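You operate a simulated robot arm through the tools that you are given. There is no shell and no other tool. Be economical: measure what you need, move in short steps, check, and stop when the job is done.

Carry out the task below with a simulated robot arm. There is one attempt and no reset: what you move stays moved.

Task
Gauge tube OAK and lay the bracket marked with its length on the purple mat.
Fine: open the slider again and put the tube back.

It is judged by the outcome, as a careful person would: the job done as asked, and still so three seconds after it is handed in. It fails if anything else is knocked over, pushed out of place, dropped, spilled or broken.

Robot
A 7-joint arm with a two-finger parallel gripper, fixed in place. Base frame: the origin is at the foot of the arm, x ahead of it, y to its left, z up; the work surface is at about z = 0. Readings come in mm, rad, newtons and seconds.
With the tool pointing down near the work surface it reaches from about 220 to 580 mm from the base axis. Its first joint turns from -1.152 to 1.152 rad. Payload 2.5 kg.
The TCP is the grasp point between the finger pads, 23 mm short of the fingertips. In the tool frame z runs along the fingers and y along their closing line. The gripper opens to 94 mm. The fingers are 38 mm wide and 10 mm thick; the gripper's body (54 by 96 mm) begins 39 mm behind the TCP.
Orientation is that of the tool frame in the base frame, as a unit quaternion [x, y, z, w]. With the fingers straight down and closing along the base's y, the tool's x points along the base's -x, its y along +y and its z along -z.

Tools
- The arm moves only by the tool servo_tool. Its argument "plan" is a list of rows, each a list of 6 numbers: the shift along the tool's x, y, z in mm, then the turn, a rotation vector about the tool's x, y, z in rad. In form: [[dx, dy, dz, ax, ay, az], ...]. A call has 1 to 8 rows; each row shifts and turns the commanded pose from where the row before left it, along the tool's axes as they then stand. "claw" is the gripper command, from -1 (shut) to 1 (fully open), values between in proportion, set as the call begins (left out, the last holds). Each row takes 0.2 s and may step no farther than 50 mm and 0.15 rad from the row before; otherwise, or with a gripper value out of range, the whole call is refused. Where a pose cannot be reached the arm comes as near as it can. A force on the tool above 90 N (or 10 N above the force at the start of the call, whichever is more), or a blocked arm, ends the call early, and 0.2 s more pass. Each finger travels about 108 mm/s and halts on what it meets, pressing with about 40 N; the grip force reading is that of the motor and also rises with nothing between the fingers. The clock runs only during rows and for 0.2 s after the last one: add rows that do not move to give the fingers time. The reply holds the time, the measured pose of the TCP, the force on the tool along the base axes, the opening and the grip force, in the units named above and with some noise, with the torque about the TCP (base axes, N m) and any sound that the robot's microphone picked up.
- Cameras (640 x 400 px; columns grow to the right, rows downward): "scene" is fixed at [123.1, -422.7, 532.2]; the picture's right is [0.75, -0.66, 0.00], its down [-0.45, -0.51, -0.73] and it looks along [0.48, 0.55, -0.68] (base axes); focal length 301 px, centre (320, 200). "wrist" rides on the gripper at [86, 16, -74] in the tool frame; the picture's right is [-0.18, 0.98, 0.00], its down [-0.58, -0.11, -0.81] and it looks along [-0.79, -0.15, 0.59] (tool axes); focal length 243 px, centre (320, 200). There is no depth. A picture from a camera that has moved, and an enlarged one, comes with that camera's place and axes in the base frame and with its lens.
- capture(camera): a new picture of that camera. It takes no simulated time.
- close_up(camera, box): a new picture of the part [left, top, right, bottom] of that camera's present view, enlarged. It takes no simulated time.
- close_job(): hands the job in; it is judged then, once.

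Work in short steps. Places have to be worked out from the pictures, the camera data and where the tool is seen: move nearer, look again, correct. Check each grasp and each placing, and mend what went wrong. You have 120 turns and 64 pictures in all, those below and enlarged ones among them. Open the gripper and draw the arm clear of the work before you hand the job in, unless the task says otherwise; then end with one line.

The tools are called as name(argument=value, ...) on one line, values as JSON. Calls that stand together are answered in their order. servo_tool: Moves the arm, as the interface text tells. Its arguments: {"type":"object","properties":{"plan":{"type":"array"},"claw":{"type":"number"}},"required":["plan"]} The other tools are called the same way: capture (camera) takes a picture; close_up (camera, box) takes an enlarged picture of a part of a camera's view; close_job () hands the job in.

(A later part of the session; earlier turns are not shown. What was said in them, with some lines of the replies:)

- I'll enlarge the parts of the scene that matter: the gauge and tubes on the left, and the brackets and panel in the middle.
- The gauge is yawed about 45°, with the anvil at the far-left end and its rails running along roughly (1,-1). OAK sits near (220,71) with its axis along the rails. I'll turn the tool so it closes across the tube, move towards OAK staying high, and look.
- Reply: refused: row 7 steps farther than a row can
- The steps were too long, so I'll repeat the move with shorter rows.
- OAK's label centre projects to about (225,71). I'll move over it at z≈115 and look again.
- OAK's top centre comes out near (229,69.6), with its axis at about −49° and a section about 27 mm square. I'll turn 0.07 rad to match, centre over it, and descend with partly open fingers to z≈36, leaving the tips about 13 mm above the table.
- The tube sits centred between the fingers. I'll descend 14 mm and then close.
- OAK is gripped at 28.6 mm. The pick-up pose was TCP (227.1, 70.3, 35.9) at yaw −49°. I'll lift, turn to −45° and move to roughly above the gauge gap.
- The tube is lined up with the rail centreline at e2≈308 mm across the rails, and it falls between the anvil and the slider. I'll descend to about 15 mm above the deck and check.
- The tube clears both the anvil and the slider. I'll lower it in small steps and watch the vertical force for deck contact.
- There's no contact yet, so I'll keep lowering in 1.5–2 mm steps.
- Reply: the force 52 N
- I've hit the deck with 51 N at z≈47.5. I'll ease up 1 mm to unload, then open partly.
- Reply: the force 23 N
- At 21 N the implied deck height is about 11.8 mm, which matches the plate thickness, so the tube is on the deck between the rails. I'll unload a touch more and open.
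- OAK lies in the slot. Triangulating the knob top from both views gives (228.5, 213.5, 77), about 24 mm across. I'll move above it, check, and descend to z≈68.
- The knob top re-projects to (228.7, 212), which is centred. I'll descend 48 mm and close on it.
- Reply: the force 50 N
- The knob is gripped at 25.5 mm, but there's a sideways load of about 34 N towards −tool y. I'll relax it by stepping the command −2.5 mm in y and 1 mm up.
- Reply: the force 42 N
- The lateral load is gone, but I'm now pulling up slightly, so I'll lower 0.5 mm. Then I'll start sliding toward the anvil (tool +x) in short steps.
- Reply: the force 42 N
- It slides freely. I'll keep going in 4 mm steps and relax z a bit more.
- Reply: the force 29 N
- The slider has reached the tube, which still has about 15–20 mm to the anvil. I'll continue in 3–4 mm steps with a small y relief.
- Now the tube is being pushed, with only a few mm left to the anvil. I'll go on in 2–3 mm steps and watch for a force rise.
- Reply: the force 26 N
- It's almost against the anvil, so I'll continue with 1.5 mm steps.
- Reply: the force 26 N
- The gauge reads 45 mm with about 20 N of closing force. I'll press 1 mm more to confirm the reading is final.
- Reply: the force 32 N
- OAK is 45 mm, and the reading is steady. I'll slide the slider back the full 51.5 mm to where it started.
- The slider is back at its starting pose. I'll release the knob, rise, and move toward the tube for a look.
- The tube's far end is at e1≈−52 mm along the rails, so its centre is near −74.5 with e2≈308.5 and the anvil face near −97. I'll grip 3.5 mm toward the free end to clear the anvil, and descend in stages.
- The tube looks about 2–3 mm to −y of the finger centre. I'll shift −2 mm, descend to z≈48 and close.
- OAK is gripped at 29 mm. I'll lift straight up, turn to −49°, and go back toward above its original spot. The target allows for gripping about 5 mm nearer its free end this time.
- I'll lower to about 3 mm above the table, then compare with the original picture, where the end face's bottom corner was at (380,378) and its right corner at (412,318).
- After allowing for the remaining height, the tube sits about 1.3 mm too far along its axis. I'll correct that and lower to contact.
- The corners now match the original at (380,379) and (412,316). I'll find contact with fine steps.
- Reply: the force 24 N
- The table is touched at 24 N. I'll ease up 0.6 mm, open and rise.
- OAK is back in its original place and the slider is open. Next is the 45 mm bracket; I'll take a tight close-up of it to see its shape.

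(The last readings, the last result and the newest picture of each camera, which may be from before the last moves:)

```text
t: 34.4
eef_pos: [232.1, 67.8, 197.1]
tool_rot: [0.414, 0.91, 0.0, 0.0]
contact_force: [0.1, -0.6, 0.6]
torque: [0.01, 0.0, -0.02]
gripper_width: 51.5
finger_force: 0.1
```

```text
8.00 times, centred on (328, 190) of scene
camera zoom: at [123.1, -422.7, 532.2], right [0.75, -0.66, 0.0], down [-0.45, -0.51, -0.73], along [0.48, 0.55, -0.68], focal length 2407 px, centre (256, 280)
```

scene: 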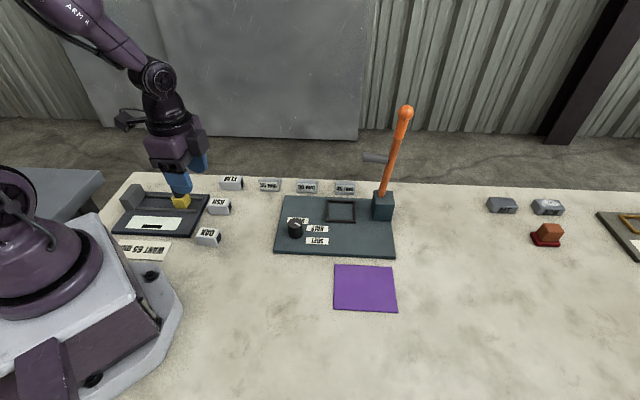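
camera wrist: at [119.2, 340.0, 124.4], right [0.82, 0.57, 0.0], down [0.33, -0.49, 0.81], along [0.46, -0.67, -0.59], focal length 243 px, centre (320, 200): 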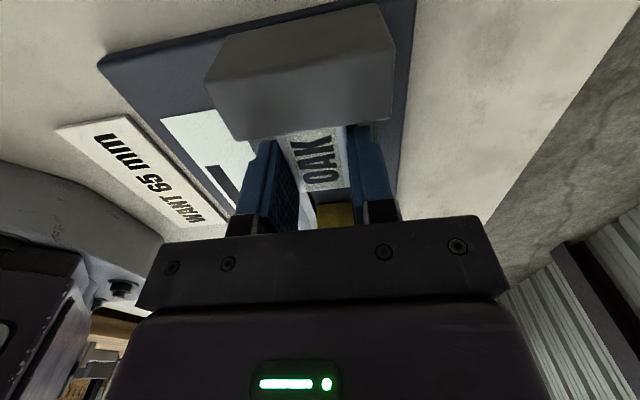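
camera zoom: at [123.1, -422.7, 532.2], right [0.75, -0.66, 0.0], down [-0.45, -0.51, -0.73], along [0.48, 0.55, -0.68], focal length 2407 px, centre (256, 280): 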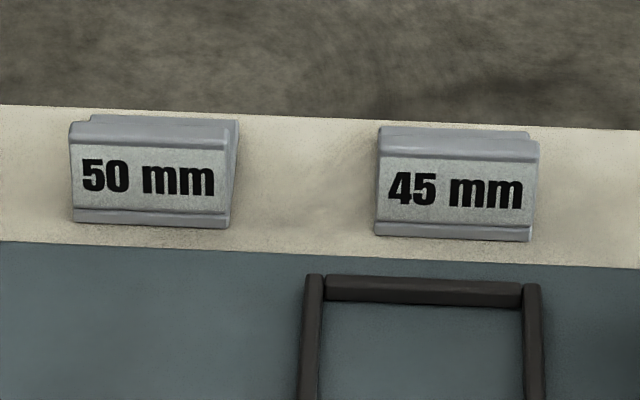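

It's an L-bracket with a vertical label plate and a flat base behind it. I'll go to about (520,25,190) at yaw −45° and look with the wrist camera.

servo_tool(plan=[[0, 0, 0, 0, 0, -0.07], [-39, 28.8, 0, 0, 0, 0], [-39, 28.8, 0, 0, 0, 0], [-39, 28.8, 0, 0, 0, 0], [-39, 28.8, 0, 0, 0, 0], [-39, 28.8, 0, 0, 0, 0], [-39, 28.8, 0, 0, 0, 0], [0, 0, 0, 0, 0, 0]], claw=0.1)

capture(camera="wrist")

```text
t: 36.2
eef_pos: [518.5, 22.1, 197.6]
tool_rot: [0.383, 0.924, 0.0, 0.0]
contact_force: [-1.1, 0.0, -0.5]
torque: [0.0, 0.0, 0.0]
gripper_width: 51.4
finger_force: 0.0
```

```text
22 pictures are left
camera wrist: at [469.4, 95.0, 271.9], right [0.82, 0.57, 0.0], down [0.34, -0.49, 0.81], along [0.46, -0.67, -0.59], focal length 243 px, centre (320, 200)
```

wrist: 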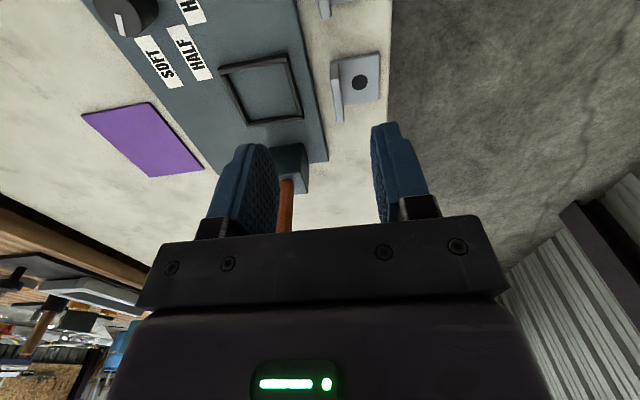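

The bracket's plate seems to run from about (545,−2) to (581,−37), with the base extending behind it. I'll enlarge the wrist view to measure plate thickness and height.

close_up(camera="wrist", box=[310, 40, 406, 130])

```text
4.44 times, centred on (358, 85) of wrist
camera zoom: at [469.4, 95.0, 271.9], right [0.82, 0.57, 0.0], down [0.34, -0.49, 0.81], along [0.46, -0.67, -0.59], focal length 1078 px, centre (151, 711)
```

zoom: 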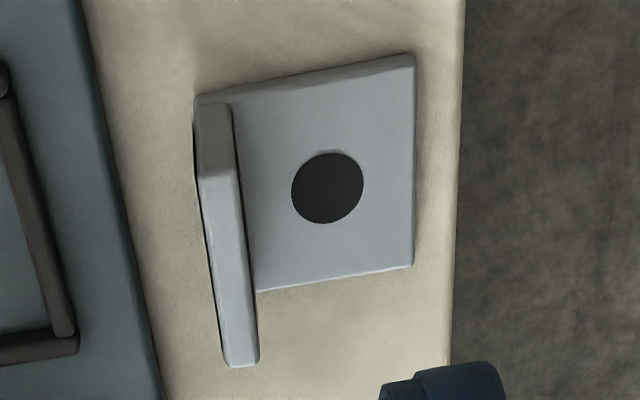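

The plate is vertical, about 8 mm thick, 40 mm high and centred near (566,−14), with about 24 mm clear in front before the panel. I'll narrow the fingers to 30 mm, move above it at z≈100 and check.

servo_tool(plan=[[-30, 4, 0, 0, 0, 0], [-29, 4, 0, 0, 0, 0], [0, 0, 45, 0, 0, 0], [0, 0, 45, 0, 0, 0], [0, 0, 0, 0, 0, 0]], claw=-0.36)

capture(camera="wrist")

close_up(camera="scene", box=[270, 120, 430, 220])

```text
t: 37.4
eef_pos: [565.2, -12.1, 106.9]
tool_rot: [0.383, 0.924, -0.001, 0.0]
contact_force: [0.2, 0.2, 0.1]
torque: [-0.01, 0.02, -0.03]
gripper_width: 30.2
finger_force: 0.0
```

```text
20 pictures are left
camera wrist: at [516.4, 59.7, 181.6], right [0.82, 0.57, 0.0], down [0.33, -0.49, 0.81], along [0.46, -0.67, -0.59], focal length 243 px, centre (320, 200)
```

wrist: 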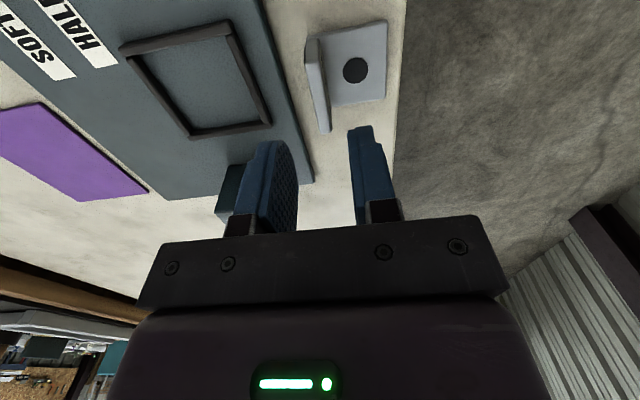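

```text
4.00 times, centred on (350, 170) of scene
camera zoom: at [123.1, -422.7, 532.2], right [0.75, -0.66, 0.0], down [-0.45, -0.51, -0.73], along [0.48, 0.55, -0.68], focal length 1204 px, centre (200, 320)
```

zoom: 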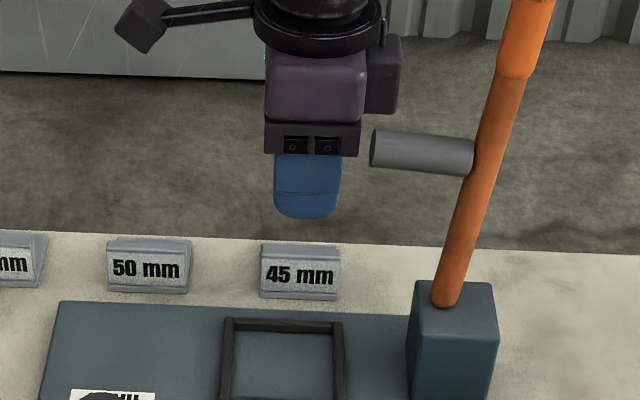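

The TCP is centred on the plate at e2≈391. The lever's crossbar tip is near (515,−100), about 45 mm clear of the hand. I'll descend in two stages and check in between.

servo_tool(plan=[[0, 0, 25, 0, 0, 0], [0, 0, 22, 0, 0, 0], [0, 0, 0, 0, 0, 0]])

capture(camera="wrist")

close_up(camera="scene", box=[270, 120, 430, 220])

```text
t: 38.2
eef_pos: [565.2, -13.4, 56.7]
tool_rot: [0.383, 0.924, 0.0, 0.0]
contact_force: [-0.5, -0.3, 0.3]
torque: [0.01, 0.01, -0.02]
gripper_width: 30.2
finger_force: 0.1
```

```text
18 pictures are left
camera wrist: at [515.5, 58.9, 134.4], right [0.83, 0.56, 0.0], down [0.33, -0.49, 0.81], along [0.46, -0.67, -0.59], focal length 243 px, centre (320, 200)
```

wrist: 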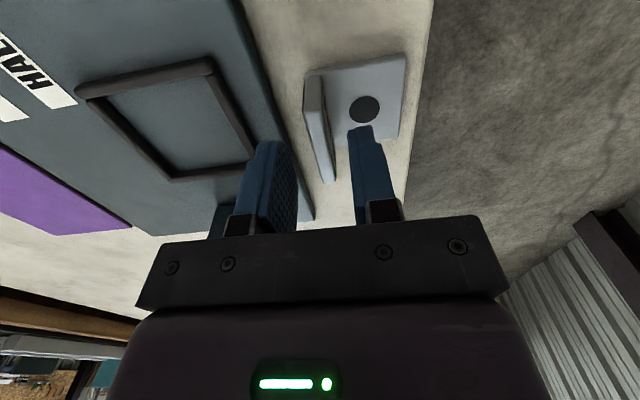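

```text
4.00 times, centred on (350, 170) of scene
camera zoom: at [123.1, -422.7, 532.2], right [0.75, -0.66, 0.0], down [-0.45, -0.51, -0.73], along [0.48, 0.55, -0.68], focal length 1204 px, centre (200, 320)
```

zoom: 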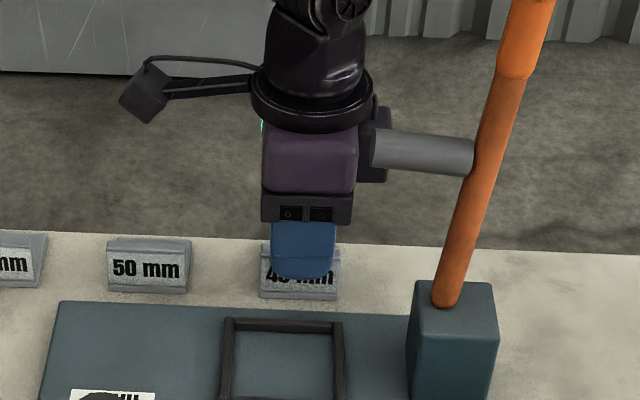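

The crossbar passes in front of the hand, so it's on the camera side and clear, and the fingers straddle the plate top. I'll descend 17 mm more and close.

servo_tool(plan=[[0, 0, 9, 0, 0, 0], [0, 0, 8, 0, 0, 0], [0, 0, 0, 0, 0, 0]])

servo_tool(plan=[[0, 0, 0, 0, 0, 0], [0, 0, 0, 0, 0, 0], [0, 0, 0, 0, 0, 0]], claw=-1)

capture(camera="wrist")

```text
t: 39.0
eef_pos: [565.9, -13.6, 42.7]
tool_rot: [0.382, 0.924, 0.0, 0.0]
contact_force: [0.0, -0.8, -0.5]
torque: [0.0, -0.01, 0.0]
gripper_width: 29.9
finger_force: 0.1
```

```text
t: 39.8
eef_pos: [564.6, -15.0, 42.2]
tool_rot: [0.383, 0.924, 0.0, 0.0]
contact_force: [-0.5, -0.5, 0.6]
torque: [0.01, -0.04, 0.0]
gripper_width: 8.3
finger_force: 40.7
```

```text
16 pictures are left
camera wrist: at [515.5, 59.0, 118.0], right [0.82, 0.57, 0.0], down [0.33, -0.49, 0.81], along [0.46, -0.67, -0.59], focal length 243 px, centre (320, 200)
```

wrist: 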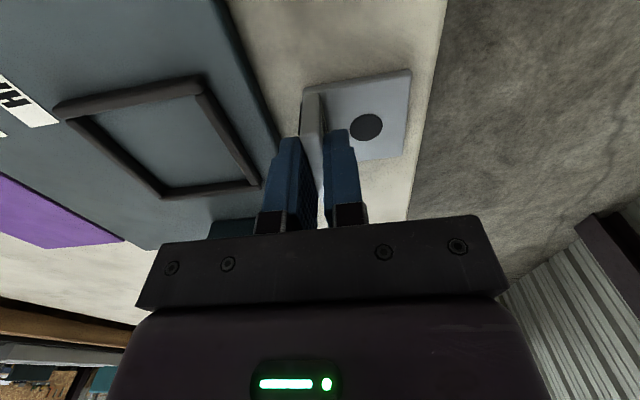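

The plate is held at 8.3 mm. I'll lift straight up 110 mm, then retreat along tool +x, away from the lever.

servo_tool(plan=[[0, 0, -10, 0, 0, 0], [0, 0, -35, 0, 0, 0], [0, 0, -35, 0, 0, 0], [0, 0, -30, 0, 0, 0], [38, 0, 0, 0, 0, 0], [38, 0, 0, 0, 0, 0], [38, 0, 0, 0, 0, 0], [0, 0, 0, 0, 0, 0]])

capture(camera="wrist")

capture(camera="scene")

```text
t: 41.6
eef_pos: [483.1, 67.1, 152.6]
tool_rot: [0.383, 0.924, 0.001, -0.001]
contact_force: [0.5, -0.4, -1.5]
torque: [0.02, 0.01, 0.0]
gripper_width: 8.1
finger_force: 40.0
```

```text
15 pictures are left
camera wrist: at [433.9, 139.8, 227.2], right [0.83, 0.56, 0.0], down [0.33, -0.49, 0.81], along [0.46, -0.67, -0.59], focal length 243 px, centre (320, 200)
```

wrist: 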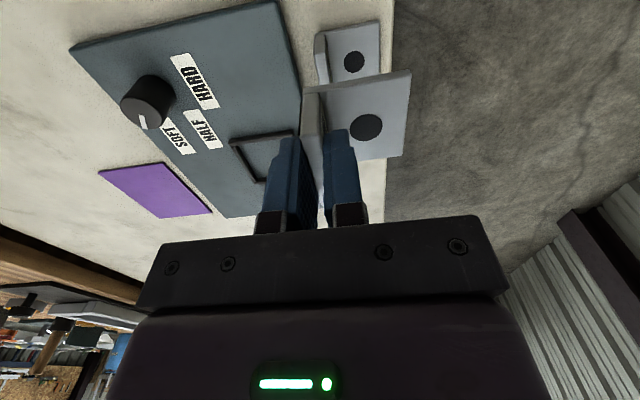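

```text
14 pictures are left
```

scene: 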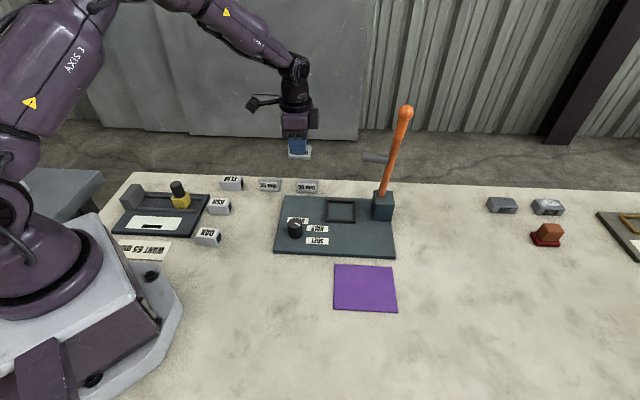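

The bracket is securely held and nothing else was disturbed. The mat centre is about (399.5,−240) and aligned at −45°. With the base 22 mm ahead of the plate, I want the TCP at about (384,−255). I'll go around the lever side by moving −y first, then −x in the tool frame.

servo_tool(plan=[[0, -49, 0, 0, 0, 0], [0, -49, 0, 0, 0, 0], [0, -49, 0, 0, 0, 0], [0, -49, 0, 0, 0, 0], [0, -49, 0, 0, 0, 0], [0, -49, 0, 0, 0, 0], [0, 0, 0, 0, 0, 0]])

servo_tool(plan=[[-40, -1, 0, 0, 0, 0], [-40, -1, 0, 0, 0, 0], [-40, -1, 0, 0, 0, 0], [-38, -1, 0, 0, 0, 0], [0, 0, 30, 0, 0, 0], [0, 0, 0, 0, 0, 0]])

capture(camera="scene")

```text
t: 43.2
eef_pos: [277.2, -142.4, 153.5]
tool_rot: [0.383, 0.924, 0.001, 0.0]
contact_force: [0.3, -0.2, -0.1]
torque: [-0.03, 0.05, 0.0]
gripper_width: 8.1
finger_force: 40.2
```

```text
t: 44.6
eef_pos: [384.1, -254.5, 123.3]
tool_rot: [0.382, 0.924, 0.0, 0.0]
contact_force: [-0.2, -0.1, -0.5]
torque: [0.01, 0.0, -0.02]
gripper_width: 8.3
finger_force: 39.6
```

```text
13 pictures are left
```

scene: 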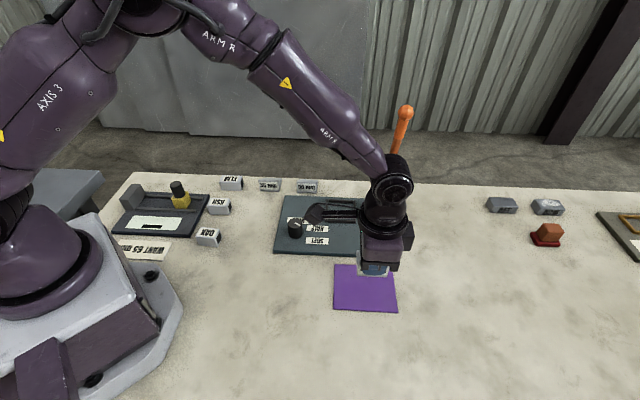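

I'm over the mat. I'll descend to about 15 mm above it and check the placement.

servo_tool(plan=[[0, 0, 35, 0, 0, 0], [0, 0, 30, 0, 0, 0], [0, 0, 0, 0, 0, 0]])

close_up(camera="scene", box=[285, 225, 445, 325])

capture(camera="wrist")

```text
t: 45.4
eef_pos: [384.4, -254.5, 58.6]
tool_rot: [0.383, 0.924, 0.0, -0.001]
contact_force: [-0.8, -0.4, -0.5]
torque: [0.01, -0.03, 0.01]
gripper_width: 8.2
finger_force: 39.5
```

```text
4.00 times, centred on (365, 275) of scene
camera zoom: at [123.1, -422.7, 532.2], right [0.75, -0.66, 0.0], down [-0.45, -0.51, -0.73], along [0.48, 0.55, -0.68], focal length 1204 px, centre (140, -100)
```

zoom: 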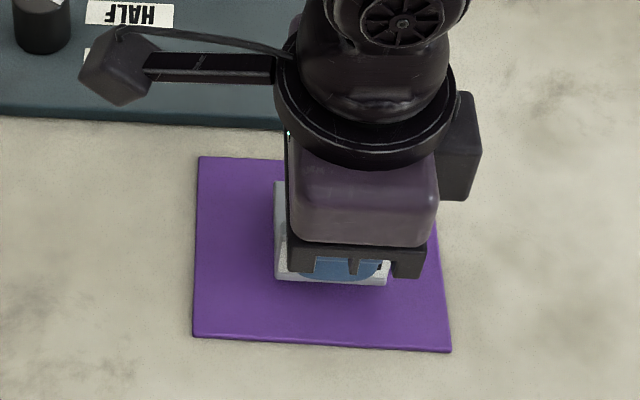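

```text
11 pictures are left
camera wrist: at [335.6, -181.6, 134.2], right [0.82, 0.57, 0.0], down [0.33, -0.49, 0.81], along [0.46, -0.67, -0.59], focal length 243 px, centre (320, 200)
```

wrist: 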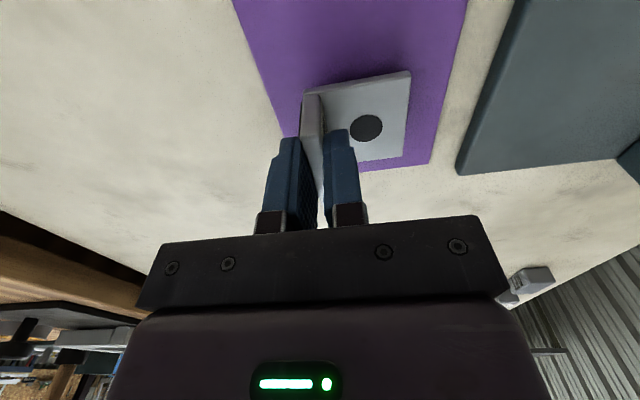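

The bracket hangs inside the mat's outline. I'll shift 4 mm to centre it, then lower to contact.

servo_tool(plan=[[4, 0, 6, 0, 0, 0], [0, 0, 4, 0, 0, 0], [0, 0, 1.5, 0, 0, 0], [0, 0, 0, 0, 0, 0]])

servo_tool(plan=[[0, 0, 1, 0, 0, 0], [0, 0, 0, 0, 0, 0]])

```text
t: 46.4
eef_pos: [383.0, -252.3, 46.4]
tool_rot: [0.383, 0.924, -0.001, 0.0]
contact_force: [-0.5, 0.0, -0.7]
torque: [0.02, 0.01, 0.01]
gripper_width: 8.1
finger_force: 40.2
```

```text
t: 47.0
eef_pos: [383.2, -251.0, 46.7]
tool_rot: [0.382, 0.924, 0.0, 0.0]
contact_force: [-4.6, 3.3, 12.4]
torque: [0.06, 0.1, 0.05]
gripper_width: 8.2
finger_force: 40.5
```

Light contact at 12 N, so the bracket is on the mat. I'll open to 30 mm and rise straight up.

servo_tool(plan=[[0, 0, 0, 0, 0, 0], [0, 0, 0, 0, 0, 0], [0, 0, -30, 0, 0, 0], [0, 0, -45, 0, 0, 0], [0, 0, -45, 0, 0, 0], [40, -10, 0, 0, 0, 0], [40, -10, 0, 0, 0, 0], [0, 0, 0, 0, 0, 0]], claw=-0.36)

servo_tool(plan=[[40, 0, -20, 0, 0, 0], [40, 0, -20, 0, 0, 0], [0, 0, 0, 0, 0, 0]], claw=1)

capture(camera="scene")

close_up(camera="scene", box=[285, 225, 445, 325])

close_up(camera="scene", box=[100, 165, 260, 265])

```text
t: 48.8
eef_pos: [310.6, -211.9, 166.7]
tool_rot: [0.382, 0.924, 0.0, -0.001]
contact_force: [-0.1, 0.9, -0.4]
torque: [0.01, 0.03, 0.02]
gripper_width: 30.3
finger_force: 0.0
```

```text
t: 49.6
eef_pos: [255.2, -152.3, 207.2]
tool_rot: [0.382, 0.924, 0.0, 0.0]
contact_force: [-0.8, -0.4, 0.3]
torque: [-0.05, 0.03, -0.01]
gripper_width: 94.0
finger_force: 0.0
```

```text
10 pictures are left
```

scene: 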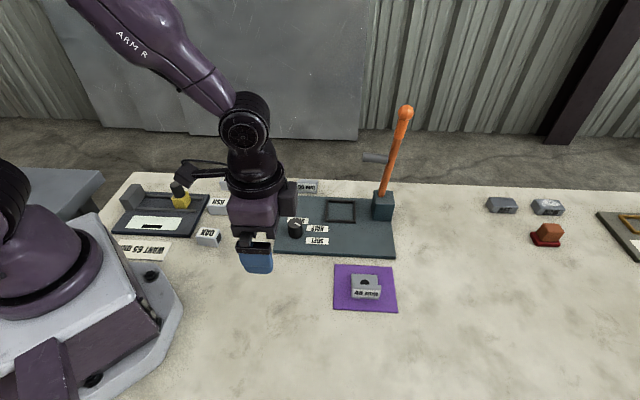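

```text
4.00 times, centred on (365, 275) of scene
camera zoom: at [123.1, -422.7, 532.2], right [0.75, -0.66, 0.0], down [-0.45, -0.51, -0.73], along [0.48, 0.55, -0.68], focal length 1204 px, centre (140, -100)
```

zoom: 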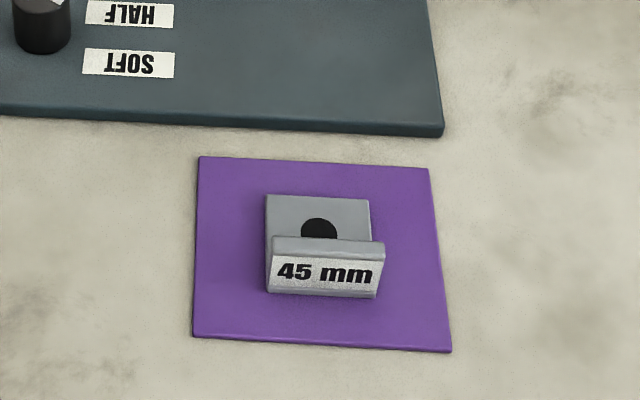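

```text
4.00 times, centred on (180, 215) of scene
camera zoom: at [123.1, -422.7, 532.2], right [0.75, -0.66, 0.0], down [-0.45, -0.51, -0.73], along [0.48, 0.55, -0.68], focal length 1204 px, centre (880, 140)
```

zoom: 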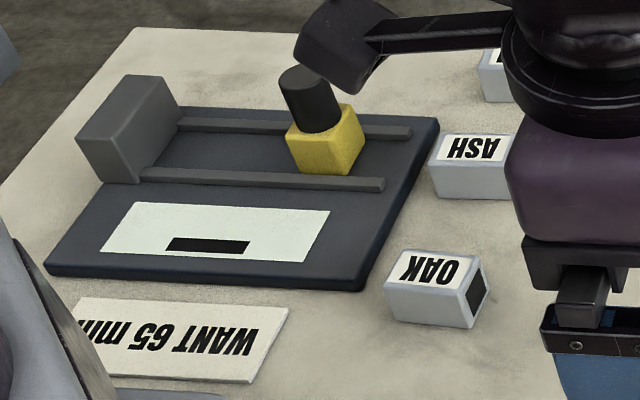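

The 45 mm bracket stands centred on the mat, the slider is open, OAK is back in place, and the arm is clear with the gripper open. I'll hand the job in.

close_job()

```text
The job is handed in.
```

OAK gauged at 45 mm; the 45 mm bracket is on the purple mat, the slider is open again and OAK is back in its place.
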